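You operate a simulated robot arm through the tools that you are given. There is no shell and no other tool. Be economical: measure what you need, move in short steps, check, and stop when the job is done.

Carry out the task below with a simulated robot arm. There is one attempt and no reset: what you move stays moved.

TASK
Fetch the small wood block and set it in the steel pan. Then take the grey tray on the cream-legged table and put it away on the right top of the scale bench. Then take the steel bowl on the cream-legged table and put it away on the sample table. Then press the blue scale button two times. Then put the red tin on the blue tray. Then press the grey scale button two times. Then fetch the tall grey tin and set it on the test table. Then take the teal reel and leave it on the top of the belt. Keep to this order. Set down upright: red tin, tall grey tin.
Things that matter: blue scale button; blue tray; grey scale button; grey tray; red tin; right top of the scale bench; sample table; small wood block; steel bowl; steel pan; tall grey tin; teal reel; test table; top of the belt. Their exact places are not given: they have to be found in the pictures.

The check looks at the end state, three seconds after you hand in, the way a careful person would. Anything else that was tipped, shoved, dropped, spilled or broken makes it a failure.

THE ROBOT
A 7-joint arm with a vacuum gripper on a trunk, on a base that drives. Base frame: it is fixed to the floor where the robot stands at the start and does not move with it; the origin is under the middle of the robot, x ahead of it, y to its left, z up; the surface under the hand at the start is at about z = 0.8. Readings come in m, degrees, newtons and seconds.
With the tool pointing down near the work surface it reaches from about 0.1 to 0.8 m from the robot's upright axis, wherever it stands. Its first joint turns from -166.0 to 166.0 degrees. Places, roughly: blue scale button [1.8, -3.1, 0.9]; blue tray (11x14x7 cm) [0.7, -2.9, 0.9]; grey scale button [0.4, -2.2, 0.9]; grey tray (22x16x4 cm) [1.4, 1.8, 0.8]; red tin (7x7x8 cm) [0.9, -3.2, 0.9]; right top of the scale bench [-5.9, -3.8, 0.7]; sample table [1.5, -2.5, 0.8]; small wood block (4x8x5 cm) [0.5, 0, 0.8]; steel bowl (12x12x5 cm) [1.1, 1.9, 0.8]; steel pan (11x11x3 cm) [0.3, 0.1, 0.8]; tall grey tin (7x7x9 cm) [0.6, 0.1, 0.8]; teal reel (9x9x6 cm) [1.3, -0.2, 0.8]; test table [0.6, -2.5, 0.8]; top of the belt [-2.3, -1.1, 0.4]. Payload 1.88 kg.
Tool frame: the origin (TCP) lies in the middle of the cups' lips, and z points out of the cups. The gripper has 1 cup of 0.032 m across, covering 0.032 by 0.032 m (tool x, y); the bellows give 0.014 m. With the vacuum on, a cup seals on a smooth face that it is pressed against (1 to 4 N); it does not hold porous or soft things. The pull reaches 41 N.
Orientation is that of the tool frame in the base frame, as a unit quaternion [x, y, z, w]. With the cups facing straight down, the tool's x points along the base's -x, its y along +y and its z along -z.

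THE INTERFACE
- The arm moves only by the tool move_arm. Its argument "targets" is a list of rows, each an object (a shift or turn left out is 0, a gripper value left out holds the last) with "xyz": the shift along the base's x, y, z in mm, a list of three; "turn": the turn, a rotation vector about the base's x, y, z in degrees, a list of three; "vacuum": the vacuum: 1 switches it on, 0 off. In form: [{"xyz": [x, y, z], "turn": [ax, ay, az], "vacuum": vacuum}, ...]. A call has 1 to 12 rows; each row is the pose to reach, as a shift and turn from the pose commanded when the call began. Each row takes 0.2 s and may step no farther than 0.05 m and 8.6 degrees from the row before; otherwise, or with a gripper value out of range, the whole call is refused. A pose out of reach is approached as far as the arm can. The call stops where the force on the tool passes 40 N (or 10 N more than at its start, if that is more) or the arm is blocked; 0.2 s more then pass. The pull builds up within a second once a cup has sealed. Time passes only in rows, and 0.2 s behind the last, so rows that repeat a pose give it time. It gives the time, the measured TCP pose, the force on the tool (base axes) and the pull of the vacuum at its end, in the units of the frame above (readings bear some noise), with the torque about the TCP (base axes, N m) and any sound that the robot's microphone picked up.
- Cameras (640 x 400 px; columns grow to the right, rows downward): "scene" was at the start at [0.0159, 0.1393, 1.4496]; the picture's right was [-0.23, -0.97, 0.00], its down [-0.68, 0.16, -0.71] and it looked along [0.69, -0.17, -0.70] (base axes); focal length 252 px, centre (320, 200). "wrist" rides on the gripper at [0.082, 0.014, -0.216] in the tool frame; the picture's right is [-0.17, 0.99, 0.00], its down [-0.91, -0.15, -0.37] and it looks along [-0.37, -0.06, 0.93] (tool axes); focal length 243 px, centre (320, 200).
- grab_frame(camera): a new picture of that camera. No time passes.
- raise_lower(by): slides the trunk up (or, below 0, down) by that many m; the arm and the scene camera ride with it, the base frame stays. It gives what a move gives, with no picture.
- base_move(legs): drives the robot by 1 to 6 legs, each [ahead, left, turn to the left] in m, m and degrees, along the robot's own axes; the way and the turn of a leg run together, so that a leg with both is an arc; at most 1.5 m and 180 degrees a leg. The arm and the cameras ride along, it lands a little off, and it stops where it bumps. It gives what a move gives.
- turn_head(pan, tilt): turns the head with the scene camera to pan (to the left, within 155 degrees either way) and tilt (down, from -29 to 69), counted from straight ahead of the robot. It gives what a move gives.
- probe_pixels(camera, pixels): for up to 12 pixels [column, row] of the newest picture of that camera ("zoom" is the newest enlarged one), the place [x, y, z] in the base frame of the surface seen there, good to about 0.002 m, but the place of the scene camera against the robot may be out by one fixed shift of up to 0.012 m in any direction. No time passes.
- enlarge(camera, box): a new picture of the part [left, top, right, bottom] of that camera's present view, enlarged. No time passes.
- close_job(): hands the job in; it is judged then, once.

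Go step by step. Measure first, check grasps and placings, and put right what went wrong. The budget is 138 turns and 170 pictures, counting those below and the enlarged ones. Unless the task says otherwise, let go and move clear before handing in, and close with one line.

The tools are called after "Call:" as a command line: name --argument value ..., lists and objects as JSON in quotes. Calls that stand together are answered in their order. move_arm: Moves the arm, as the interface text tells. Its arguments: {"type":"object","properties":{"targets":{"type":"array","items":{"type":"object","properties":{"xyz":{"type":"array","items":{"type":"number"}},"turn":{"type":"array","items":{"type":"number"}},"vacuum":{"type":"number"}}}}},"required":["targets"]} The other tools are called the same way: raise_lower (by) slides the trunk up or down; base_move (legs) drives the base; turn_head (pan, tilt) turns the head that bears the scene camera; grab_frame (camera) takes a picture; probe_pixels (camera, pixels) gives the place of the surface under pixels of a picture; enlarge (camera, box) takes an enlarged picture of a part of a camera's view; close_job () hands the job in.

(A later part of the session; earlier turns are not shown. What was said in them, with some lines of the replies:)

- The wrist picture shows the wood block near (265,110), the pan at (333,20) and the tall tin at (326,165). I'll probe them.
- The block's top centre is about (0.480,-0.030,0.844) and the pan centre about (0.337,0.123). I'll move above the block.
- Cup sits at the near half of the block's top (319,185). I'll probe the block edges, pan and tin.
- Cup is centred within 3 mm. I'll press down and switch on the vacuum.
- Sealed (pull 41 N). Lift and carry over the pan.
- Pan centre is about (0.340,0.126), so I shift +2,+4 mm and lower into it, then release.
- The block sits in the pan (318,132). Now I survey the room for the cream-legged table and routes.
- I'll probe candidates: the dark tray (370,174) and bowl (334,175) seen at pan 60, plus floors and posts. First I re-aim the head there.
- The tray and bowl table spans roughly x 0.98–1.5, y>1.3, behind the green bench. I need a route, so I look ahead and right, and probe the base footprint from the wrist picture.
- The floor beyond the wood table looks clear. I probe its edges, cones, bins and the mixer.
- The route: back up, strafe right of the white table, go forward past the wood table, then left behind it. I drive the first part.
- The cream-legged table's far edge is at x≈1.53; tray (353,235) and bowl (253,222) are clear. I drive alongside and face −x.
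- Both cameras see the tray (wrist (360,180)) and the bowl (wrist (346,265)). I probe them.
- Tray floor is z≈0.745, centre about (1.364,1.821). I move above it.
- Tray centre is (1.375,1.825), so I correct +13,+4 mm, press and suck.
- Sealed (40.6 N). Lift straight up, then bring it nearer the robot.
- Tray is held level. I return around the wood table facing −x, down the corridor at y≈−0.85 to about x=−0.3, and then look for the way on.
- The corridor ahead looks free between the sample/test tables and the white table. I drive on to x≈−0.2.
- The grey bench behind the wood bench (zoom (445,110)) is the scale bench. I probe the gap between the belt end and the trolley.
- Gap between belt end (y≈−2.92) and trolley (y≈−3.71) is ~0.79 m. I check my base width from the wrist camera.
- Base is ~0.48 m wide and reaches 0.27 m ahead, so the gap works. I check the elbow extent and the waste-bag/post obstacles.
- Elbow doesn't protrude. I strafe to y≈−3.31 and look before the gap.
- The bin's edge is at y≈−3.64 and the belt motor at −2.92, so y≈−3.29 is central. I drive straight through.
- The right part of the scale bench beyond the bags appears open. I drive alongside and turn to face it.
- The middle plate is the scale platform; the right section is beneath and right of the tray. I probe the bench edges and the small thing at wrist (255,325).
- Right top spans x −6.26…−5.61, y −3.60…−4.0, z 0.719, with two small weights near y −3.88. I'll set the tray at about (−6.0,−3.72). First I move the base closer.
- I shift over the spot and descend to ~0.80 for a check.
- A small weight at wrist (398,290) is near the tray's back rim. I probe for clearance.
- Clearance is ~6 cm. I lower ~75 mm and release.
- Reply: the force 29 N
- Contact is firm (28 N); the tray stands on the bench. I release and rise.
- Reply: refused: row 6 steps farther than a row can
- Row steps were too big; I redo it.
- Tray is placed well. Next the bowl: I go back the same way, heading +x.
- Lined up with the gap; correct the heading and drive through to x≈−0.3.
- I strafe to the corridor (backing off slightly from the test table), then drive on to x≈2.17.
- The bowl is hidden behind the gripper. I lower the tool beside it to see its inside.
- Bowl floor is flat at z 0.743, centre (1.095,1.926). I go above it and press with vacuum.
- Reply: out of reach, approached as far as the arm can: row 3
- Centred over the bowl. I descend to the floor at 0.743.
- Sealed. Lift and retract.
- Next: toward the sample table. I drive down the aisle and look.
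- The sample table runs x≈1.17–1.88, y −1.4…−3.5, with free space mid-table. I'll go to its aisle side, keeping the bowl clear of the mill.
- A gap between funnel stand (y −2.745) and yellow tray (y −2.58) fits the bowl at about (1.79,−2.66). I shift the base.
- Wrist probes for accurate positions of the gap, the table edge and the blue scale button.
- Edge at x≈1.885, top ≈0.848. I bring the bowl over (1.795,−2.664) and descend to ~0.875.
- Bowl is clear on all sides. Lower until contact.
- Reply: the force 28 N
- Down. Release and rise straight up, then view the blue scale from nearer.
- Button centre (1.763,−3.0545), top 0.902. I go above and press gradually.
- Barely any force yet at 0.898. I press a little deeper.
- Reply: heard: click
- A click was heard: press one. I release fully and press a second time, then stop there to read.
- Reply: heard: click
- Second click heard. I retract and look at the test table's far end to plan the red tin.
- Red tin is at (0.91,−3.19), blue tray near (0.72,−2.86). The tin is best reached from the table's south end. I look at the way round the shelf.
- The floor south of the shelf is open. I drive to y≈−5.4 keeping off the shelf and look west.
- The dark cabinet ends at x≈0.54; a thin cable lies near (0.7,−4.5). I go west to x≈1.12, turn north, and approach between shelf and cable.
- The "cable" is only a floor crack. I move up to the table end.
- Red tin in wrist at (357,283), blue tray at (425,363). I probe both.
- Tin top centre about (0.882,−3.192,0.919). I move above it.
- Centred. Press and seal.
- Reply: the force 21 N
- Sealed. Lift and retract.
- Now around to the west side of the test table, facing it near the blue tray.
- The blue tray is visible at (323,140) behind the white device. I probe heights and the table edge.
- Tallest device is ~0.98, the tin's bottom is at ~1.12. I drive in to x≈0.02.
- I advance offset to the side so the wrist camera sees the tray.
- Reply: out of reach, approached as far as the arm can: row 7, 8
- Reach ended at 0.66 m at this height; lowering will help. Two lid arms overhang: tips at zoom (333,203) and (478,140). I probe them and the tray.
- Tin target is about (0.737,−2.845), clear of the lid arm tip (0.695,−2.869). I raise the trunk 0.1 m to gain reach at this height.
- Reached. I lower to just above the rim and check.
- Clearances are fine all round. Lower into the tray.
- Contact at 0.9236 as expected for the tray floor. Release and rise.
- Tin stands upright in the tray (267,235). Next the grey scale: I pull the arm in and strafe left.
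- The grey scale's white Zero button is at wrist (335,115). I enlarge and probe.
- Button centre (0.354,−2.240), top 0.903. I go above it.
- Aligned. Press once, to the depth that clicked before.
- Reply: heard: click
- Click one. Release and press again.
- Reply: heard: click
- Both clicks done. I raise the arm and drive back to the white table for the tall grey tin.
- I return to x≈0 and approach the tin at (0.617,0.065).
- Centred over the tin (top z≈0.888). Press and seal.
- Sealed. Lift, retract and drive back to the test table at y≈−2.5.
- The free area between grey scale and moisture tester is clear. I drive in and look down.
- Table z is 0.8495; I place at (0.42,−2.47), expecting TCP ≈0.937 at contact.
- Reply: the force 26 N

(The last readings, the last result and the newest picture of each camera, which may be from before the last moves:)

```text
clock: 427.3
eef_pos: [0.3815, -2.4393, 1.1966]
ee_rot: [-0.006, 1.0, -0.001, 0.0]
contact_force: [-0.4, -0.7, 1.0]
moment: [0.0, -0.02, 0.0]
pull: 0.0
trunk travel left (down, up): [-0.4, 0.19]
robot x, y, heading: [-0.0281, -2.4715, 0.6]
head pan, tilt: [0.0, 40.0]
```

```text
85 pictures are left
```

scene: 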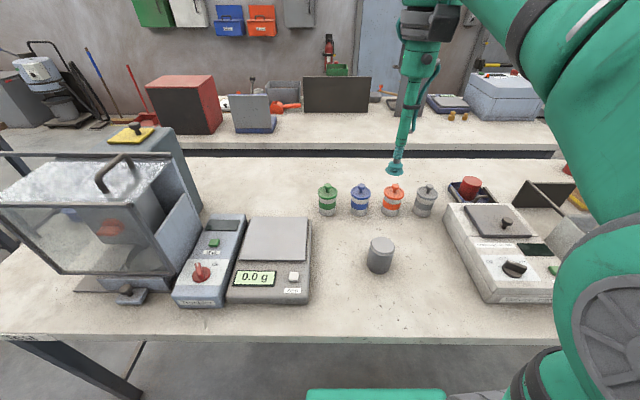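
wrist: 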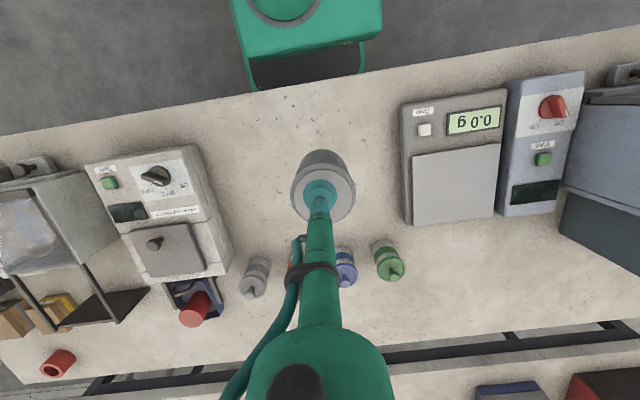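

Tall tin stands upright at (380,255). Next the teal reel: I drive to the corridor beside the wood table's right end and face +y.

Call:
base_move --legs '[[-0.33, 0, -0.6], [0, 1.45, 0], [0, 0.16, 0], [1.2, 0, 0], [0.45, 0, 0], [0, 0, 90]]'

Call:
turn_head --pan 0 --tilt 45

Call:
grab_frame --camera "scene"

Call:
grab_frame --camera "wrist"

```text
clock: 449.1
eef_pos: [1.2956, -0.4877, 1.1948]
ee_rot: [-0.703, 0.711, -0.001, 0.0]
contact_force: [-0.5, -0.2, 0.4]
moment: [0.01, 0.03, 0.02]
pull: 0.1
trunk travel left (down, up): [-0.4, 0.19]
robot x, y, heading: [1.3166, -0.8996, 89.5]
head pan, tilt: [0.0, 40.0]
```

```text
clock: 449.8
eef_pos: [1.2942, -0.4876, 1.1947]
ee_rot: [-0.703, 0.712, 0.001, 0.001]
contact_force: [0.0, 0.1, 0.5]
moment: [0.0, -0.02, -0.03]
pull: 0.0
trunk travel left (down, up): [-0.4, 0.19]
robot x, y, heading: [1.3175, -0.8984, 89.3]
head pan, tilt: [0.0, 45.0]
```

```text
84 pictures are left
```

scene: 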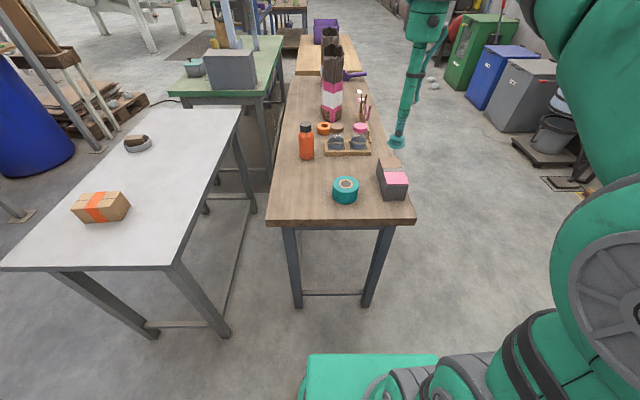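

```text
83 pictures are left
```

wrist: 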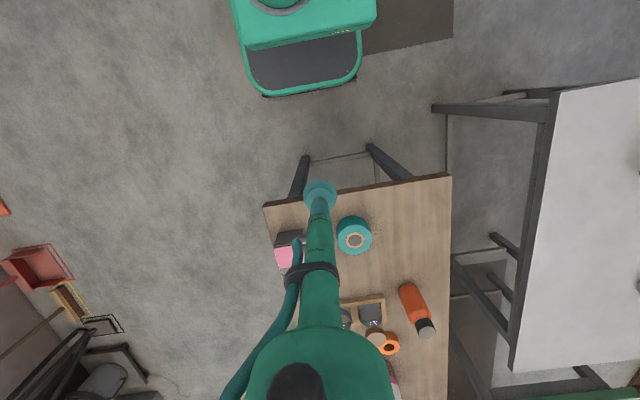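

The teal reel is at wrist (355,235) with a central core/hole. I enlarge it.

Call:
enlarge --camera "wrist" --box '[320, 200, 400, 260]'

Call:
probe_pixels --camera "wrist" --pixels '[[354, 241], [345, 238], [365, 240], [354, 230], [354, 250], [372, 240], [338, 240], [356, 220], [285, 240], [400, 200], [350, 241], [358, 241]]'

```text
6.67 times, centred on (360, 230) of wrist
```

zoom: 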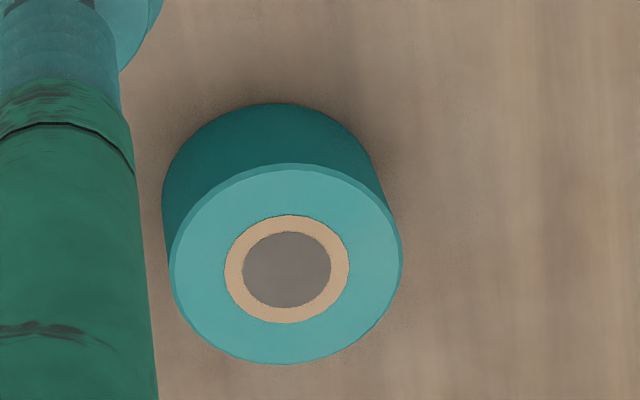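

```text
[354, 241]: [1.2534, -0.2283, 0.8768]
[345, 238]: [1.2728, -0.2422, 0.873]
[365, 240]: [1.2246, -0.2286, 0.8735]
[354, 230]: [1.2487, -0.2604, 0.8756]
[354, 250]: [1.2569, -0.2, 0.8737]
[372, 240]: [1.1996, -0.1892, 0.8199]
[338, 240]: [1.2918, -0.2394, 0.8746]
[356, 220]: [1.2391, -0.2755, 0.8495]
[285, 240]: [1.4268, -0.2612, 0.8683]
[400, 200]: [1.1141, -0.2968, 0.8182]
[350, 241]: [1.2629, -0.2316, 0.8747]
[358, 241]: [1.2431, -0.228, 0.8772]
```

The core is filled flush with the top (z≈0.876), so I can seal at the centre (1.251,−0.230). Moving above.

Call:
move_arm --targets '[{"xyz": [-7, 40, -20]}, {"xyz": [-14, 80, -40]}, {"xyz": [-21, 120, -60]}, {"xyz": [-28, 160, -80]}, {"xyz": [-35, 200, -105]}, {"xyz": [-40, 235, -135]}, {"xyz": [-43, 258, -170]}, {"xyz": [-43, 258, -210]}, {"xyz": [-43, 258, -250]}, {"xyz": [-43, 258, -280]}, {"xyz": [-43, 258, -280]}]'

Call:
grab_frame --camera "wrist"

Call:
probe_pixels --camera "wrist" --pixels '[[320, 165], [285, 178], [355, 178], [320, 148], [310, 172], [330, 172]]'

```text
clock: 452.2
eef_pos: [1.252, -0.2301, 0.915]
ee_rot: [-0.702, 0.712, 0.0, 0.0]
contact_force: [0.1, 0.0, 0.6]
moment: [0.04, -0.01, 0.01]
pull: 0.1
trunk travel left (down, up): [-0.4, 0.19]
robot x, y, heading: [1.318, -0.9014, 89.1]
head pan, tilt: [0.0, 45.0]
```

```text
81 pictures are left
```

wrist: 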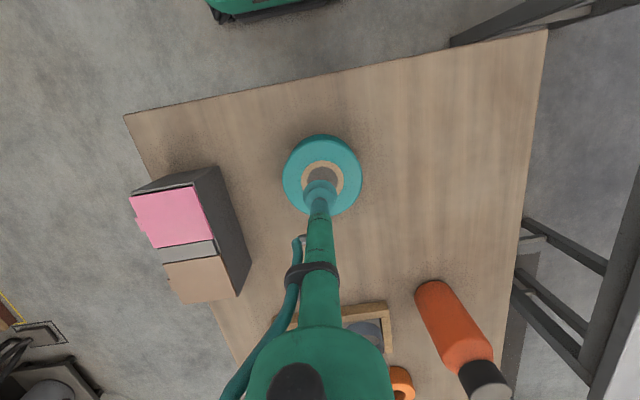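

```text
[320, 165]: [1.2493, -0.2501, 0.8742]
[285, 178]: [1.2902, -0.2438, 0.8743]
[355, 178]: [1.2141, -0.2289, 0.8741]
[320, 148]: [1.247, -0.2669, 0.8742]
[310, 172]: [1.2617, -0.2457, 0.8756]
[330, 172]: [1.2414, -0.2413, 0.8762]
```

I correct 5 mm in y and press at the core.

Call:
move_arm --targets '[{"xyz": [-1, -6, -25], "vacuum": 1}, {"xyz": [-1, -6, -38]}, {"xyz": [-1, -6, -41]}, {"xyz": [-1, -6, -43]}, {"xyz": [-1, -6, -43]}, {"xyz": [-1, -6, -43]}, {"xyz": [-1, -6, -43]}, {"xyz": [-1, -6, -43]}]'

```text
clock: 454.0
eef_pos: [1.2519, -0.2352, 0.8729]
ee_rot: [-0.703, 0.711, 0.001, 0.0]
contact_force: [0.2, 0.8, 15.2]
moment: [0.04, 0.02, -0.05]
pull: 40.8
trunk travel left (down, up): [-0.4, 0.19]
robot x, y, heading: [1.3189, -0.8967, 89.3]
head pan, tilt: [0.0, 45.0]
```

Sealed. Lift, retract, turn to −x and drive to x≈−0.3 to view the belt.

Call:
move_arm --targets '[{"xyz": [0, 0, 35]}, {"xyz": [0, 0, 80]}, {"xyz": [0, 0, 125]}, {"xyz": [0, -15, 165]}, {"xyz": [5, -45, 200]}, {"xyz": [10, -85, 225]}, {"xyz": [15, -125, 245]}, {"xyz": [20, -165, 260]}, {"xyz": [25, -205, 270]}, {"xyz": [30, -240, 270]}]'

Call:
base_move --legs '[[0, 0, 90.7], [1.3, 0, 0], [0.3, 0, 0]]'

Call:
turn_head --pan 0 --tilt 30

Call:
grab_frame --camera "scene"

```text
clock: 456.2
eef_pos: [1.2799, -0.4752, 1.1394]
ee_rot: [-0.703, 0.711, -0.001, -0.001]
contact_force: [-0.4, 0.1, -2.2]
moment: [-0.05, -0.03, -0.07]
pull: 41.0
trunk travel left (down, up): [-0.4, 0.19]
robot x, y, heading: [1.3202, -0.8978, 89.4]
head pan, tilt: [0.0, 45.0]
```

```text
clock: 468.1
eef_pos: [-0.6794, -0.9823, 1.1389]
ee_rot: [1.0, 0.01, 0.001, 0.0]
contact_force: [0.5, -0.4, -1.9]
moment: [0.01, -0.06, 0.01]
pull: 40.5
trunk travel left (down, up): [-0.4, 0.19]
robot x, y, heading: [-0.2557, -0.932, -178.7]
head pan, tilt: [0.0, 45.0]
```

```text
clock: 468.9
eef_pos: [-0.6803, -0.9815, 1.1396]
ee_rot: [1.0, 0.01, 0.001, 0.0]
contact_force: [-0.1, 0.1, -2.0]
moment: [0.0, -0.06, -0.02]
pull: 40.6
trunk travel left (down, up): [-0.4, 0.19]
robot x, y, heading: [-0.2533, -0.9312, -178.6]
head pan, tilt: [0.0, 30.0]
```

```text
80 pictures are left
```

scene: 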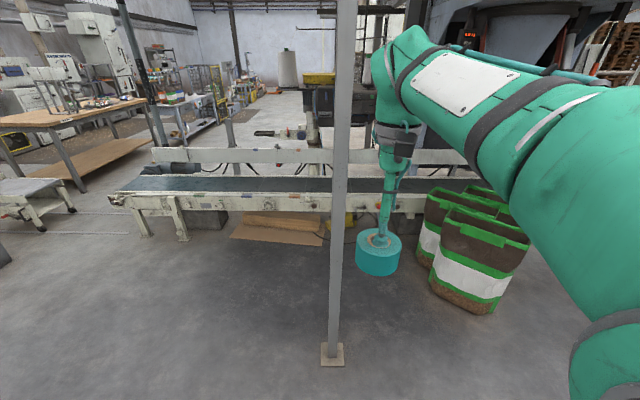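

Call:
probe_pixels --camera "scene" --pixels '[[280, 185], [280, 178], [280, 193], [220, 185], [310, 200], [160, 185], [300, 225], [435, 195], [270, 165], [430, 260], [245, 240], [300, 185]]'

Call:
enlarge --camera "scene" --box '[100, 130, 360, 270]'

```text
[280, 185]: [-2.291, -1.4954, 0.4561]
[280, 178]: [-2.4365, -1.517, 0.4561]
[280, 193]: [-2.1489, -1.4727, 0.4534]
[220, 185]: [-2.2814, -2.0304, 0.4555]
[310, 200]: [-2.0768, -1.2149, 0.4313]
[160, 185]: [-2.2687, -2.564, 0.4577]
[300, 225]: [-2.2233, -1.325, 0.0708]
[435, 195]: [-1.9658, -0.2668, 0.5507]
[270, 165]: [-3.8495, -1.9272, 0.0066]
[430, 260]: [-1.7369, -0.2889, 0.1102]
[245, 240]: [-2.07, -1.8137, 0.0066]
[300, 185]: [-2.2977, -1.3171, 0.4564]
```

```text
2.46 times, centred on (230, 200) of scene
```

zoom: 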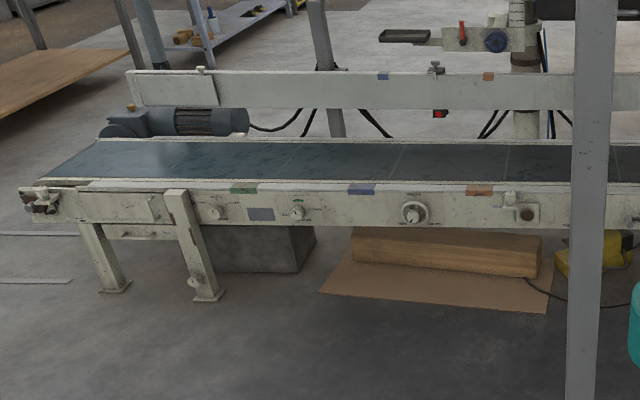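

Belt surface is x −2.1…−2.46, z≈0.449. I'll place at y≈−1.6, passing clear of the post at (−1.06,−1.05).

Call:
base_move --legs '[[0, 0.68, -1.3], [1.3, 0, 0]]'

Call:
turn_head --pan 0 --tilt 48

Call:
grab_frame --camera "scene"

Call:
grab_frame --camera "wrist"

```text
clock: 478.8
eef_pos: [-1.9813, -1.6703, 1.1389]
ee_rot: [1.0, 0.007, 0.001, 0.0]
contact_force: [0.3, 0.0, -2.7]
moment: [-0.01, 0.01, -0.03]
pull: 40.4
trunk travel left (down, up): [-0.4, 0.19]
robot x, y, heading: [-1.5556, -1.6175, -179.3]
head pan, tilt: [0.0, 30.0]
```

```text
clock: 479.6
eef_pos: [-1.98, -1.6693, 1.1391]
ee_rot: [1.0, 0.007, 0.001, 0.0]
contact_force: [-0.4, 0.2, -2.3]
moment: [-0.02, -0.02, 0.0]
pull: 40.7
trunk travel left (down, up): [-0.4, 0.19]
robot x, y, heading: [-1.5579, -1.618, -179.3]
head pan, tilt: [0.0, 48.0]
```

```text
78 pictures are left
```

scene: 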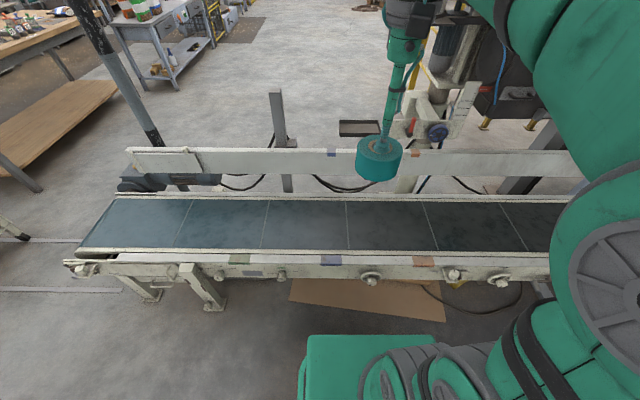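

```text
77 pictures are left
```

wrist: 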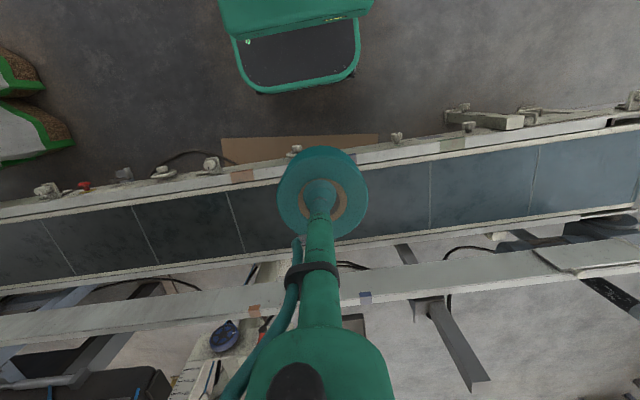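

Call:
probe_pixels --camera "wrist" --pixels '[[400, 160], [400, 195], [400, 225], [400, 238], [250, 190], [250, 215], [250, 245], [180, 215], [300, 295], [400, 280]]'

Call:
raise_lower --by -0.32

```text
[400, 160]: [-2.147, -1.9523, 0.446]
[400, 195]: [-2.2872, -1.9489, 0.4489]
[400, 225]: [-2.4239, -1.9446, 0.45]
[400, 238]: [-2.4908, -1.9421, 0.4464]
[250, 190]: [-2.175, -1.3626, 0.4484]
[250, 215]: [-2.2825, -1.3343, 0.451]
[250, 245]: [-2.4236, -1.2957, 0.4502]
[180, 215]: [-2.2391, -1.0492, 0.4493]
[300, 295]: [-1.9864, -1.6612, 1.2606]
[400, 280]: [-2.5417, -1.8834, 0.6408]
```

```text
clock: 482.8
eef_pos: [-1.9817, -1.6695, 0.8185]
ee_rot: [1.0, 0.006, 0.0, 0.0]
contact_force: [0.1, -0.9, -2.0]
moment: [-0.03, -0.02, 0.02]
pull: 40.4
trunk travel left (down, up): [-0.08, 0.51]
robot x, y, heading: [-1.554, -1.6164, -179.1]
head pan, tilt: [0.0, 48.0]
```

Belt centre x≈−2.285, z 0.449. I extend over it and descend to ~0.55.

Call:
move_arm --targets '[{"xyz": [-40, 2, 0]}, {"xyz": [-85, 4, 0]}, {"xyz": [-130, 6, 0]}, {"xyz": [-175, 8, 0]}, {"xyz": [-220, 10, 0]}, {"xyz": [-265, 12, 0]}, {"xyz": [-300, 14, -20]}, {"xyz": [-300, 14, -65]}, {"xyz": [-300, 14, -110]}, {"xyz": [-300, 14, -155]}, {"xyz": [-300, 14, -200]}, {"xyz": [-300, 14, -245]}]'

Call:
grab_frame --camera "wrist"

Call:
grab_frame --camera "scene"

```text
clock: 485.4
eef_pos: [-2.2816, -1.6569, 0.5726]
ee_rot: [1.0, 0.006, 0.001, 0.001]
contact_force: [0.5, -0.2, -2.1]
moment: [0.04, -0.02, 0.02]
pull: 40.6
out of reach, approached as far as the arm can: row 6, 7, 8
trunk travel left (down, up): [-0.08, 0.51]
robot x, y, heading: [-1.5595, -1.6223, -179.3]
head pan, tilt: [0.0, 48.0]
```

```text
76 pictures are left
```

wrist: 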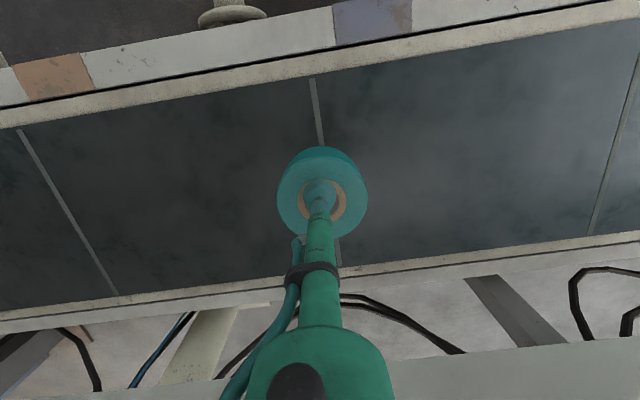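

```text
75 pictures are left
```

scene: 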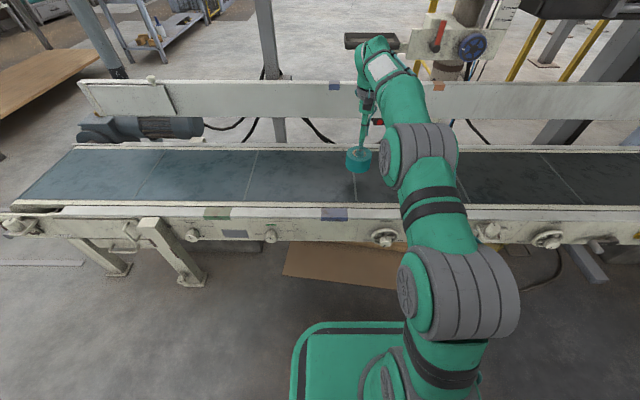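

Reel is over mid-belt and clear. Lower to contact.

Call:
move_arm --targets '[{"xyz": [0, 0, -35]}, {"xyz": [0, 0, -58]}, {"xyz": [0, 0, -65]}, {"xyz": [0, 0, -69]}, {"xyz": [0, 0, -72]}, {"xyz": [0, 0, -72]}]'

```text
clock: 486.8
eef_pos: [-2.2803, -1.657, 0.5036]
ee_rot: [1.0, 0.007, -0.002, 0.0]
contact_force: [16.9, 2.8, 21.6]
moment: [-0.08, 0.07, -0.04]
pull: 40.9
trunk travel left (down, up): [-0.08, 0.51]
robot x, y, heading: [-1.5578, -1.618, -179.2]
head pan, tilt: [0.0, 48.0]
```

Contact at the expected height. Release and rise.

Call:
move_arm --targets '[{"xyz": [0, 0, 3], "vacuum": 0}, {"xyz": [0, 0, 3]}, {"xyz": [0, 0, 3]}, {"xyz": [0, 0, 35]}, {"xyz": [0, 0, 80]}, {"xyz": [0, 0, 125]}, {"xyz": [10, 0, 170]}, {"xyz": [30, 0, 210]}, {"xyz": [60, 0, 245]}, {"xyz": [100, 0, 270]}, {"xyz": [145, 0, 285]}, {"xyz": [190, 0, 300]}]'

Call:
grab_frame --camera "scene"

Call:
grab_frame --camera "wrist"

```text
clock: 489.4
eef_pos: [-2.0916, -1.6557, 0.8006]
ee_rot: [1.0, 0.007, 0.002, 0.001]
contact_force: [-0.9, -0.4, -1.3]
moment: [0.02, -0.07, 0.0]
pull: 0.0
trunk travel left (down, up): [-0.08, 0.51]
robot x, y, heading: [-1.555, -1.6195, -179.1]
head pan, tilt: [0.0, 48.0]
```

```text
74 pictures are left
```

scene: 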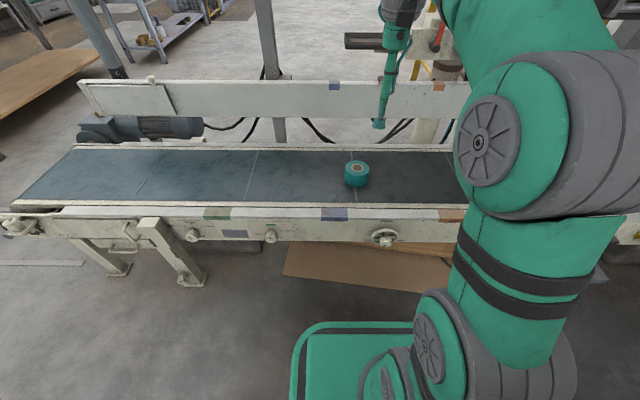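

```text
73 pictures are left
```

wrist: 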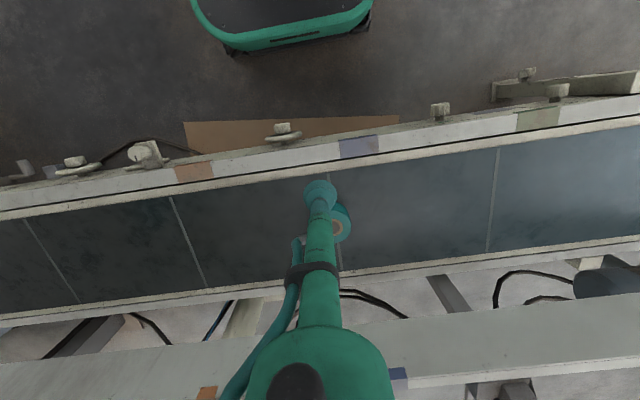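

The reel rests flat on the belt at scene (357,172) and the gripper is clear, with every earlier step checked. I hand in.

Call:
close_job

```text
The job is handed in.
```

All eight steps were carried out in order. Both tins were set down upright, each scale button clicked twice, and the gripper was let go and clear when I handed in.
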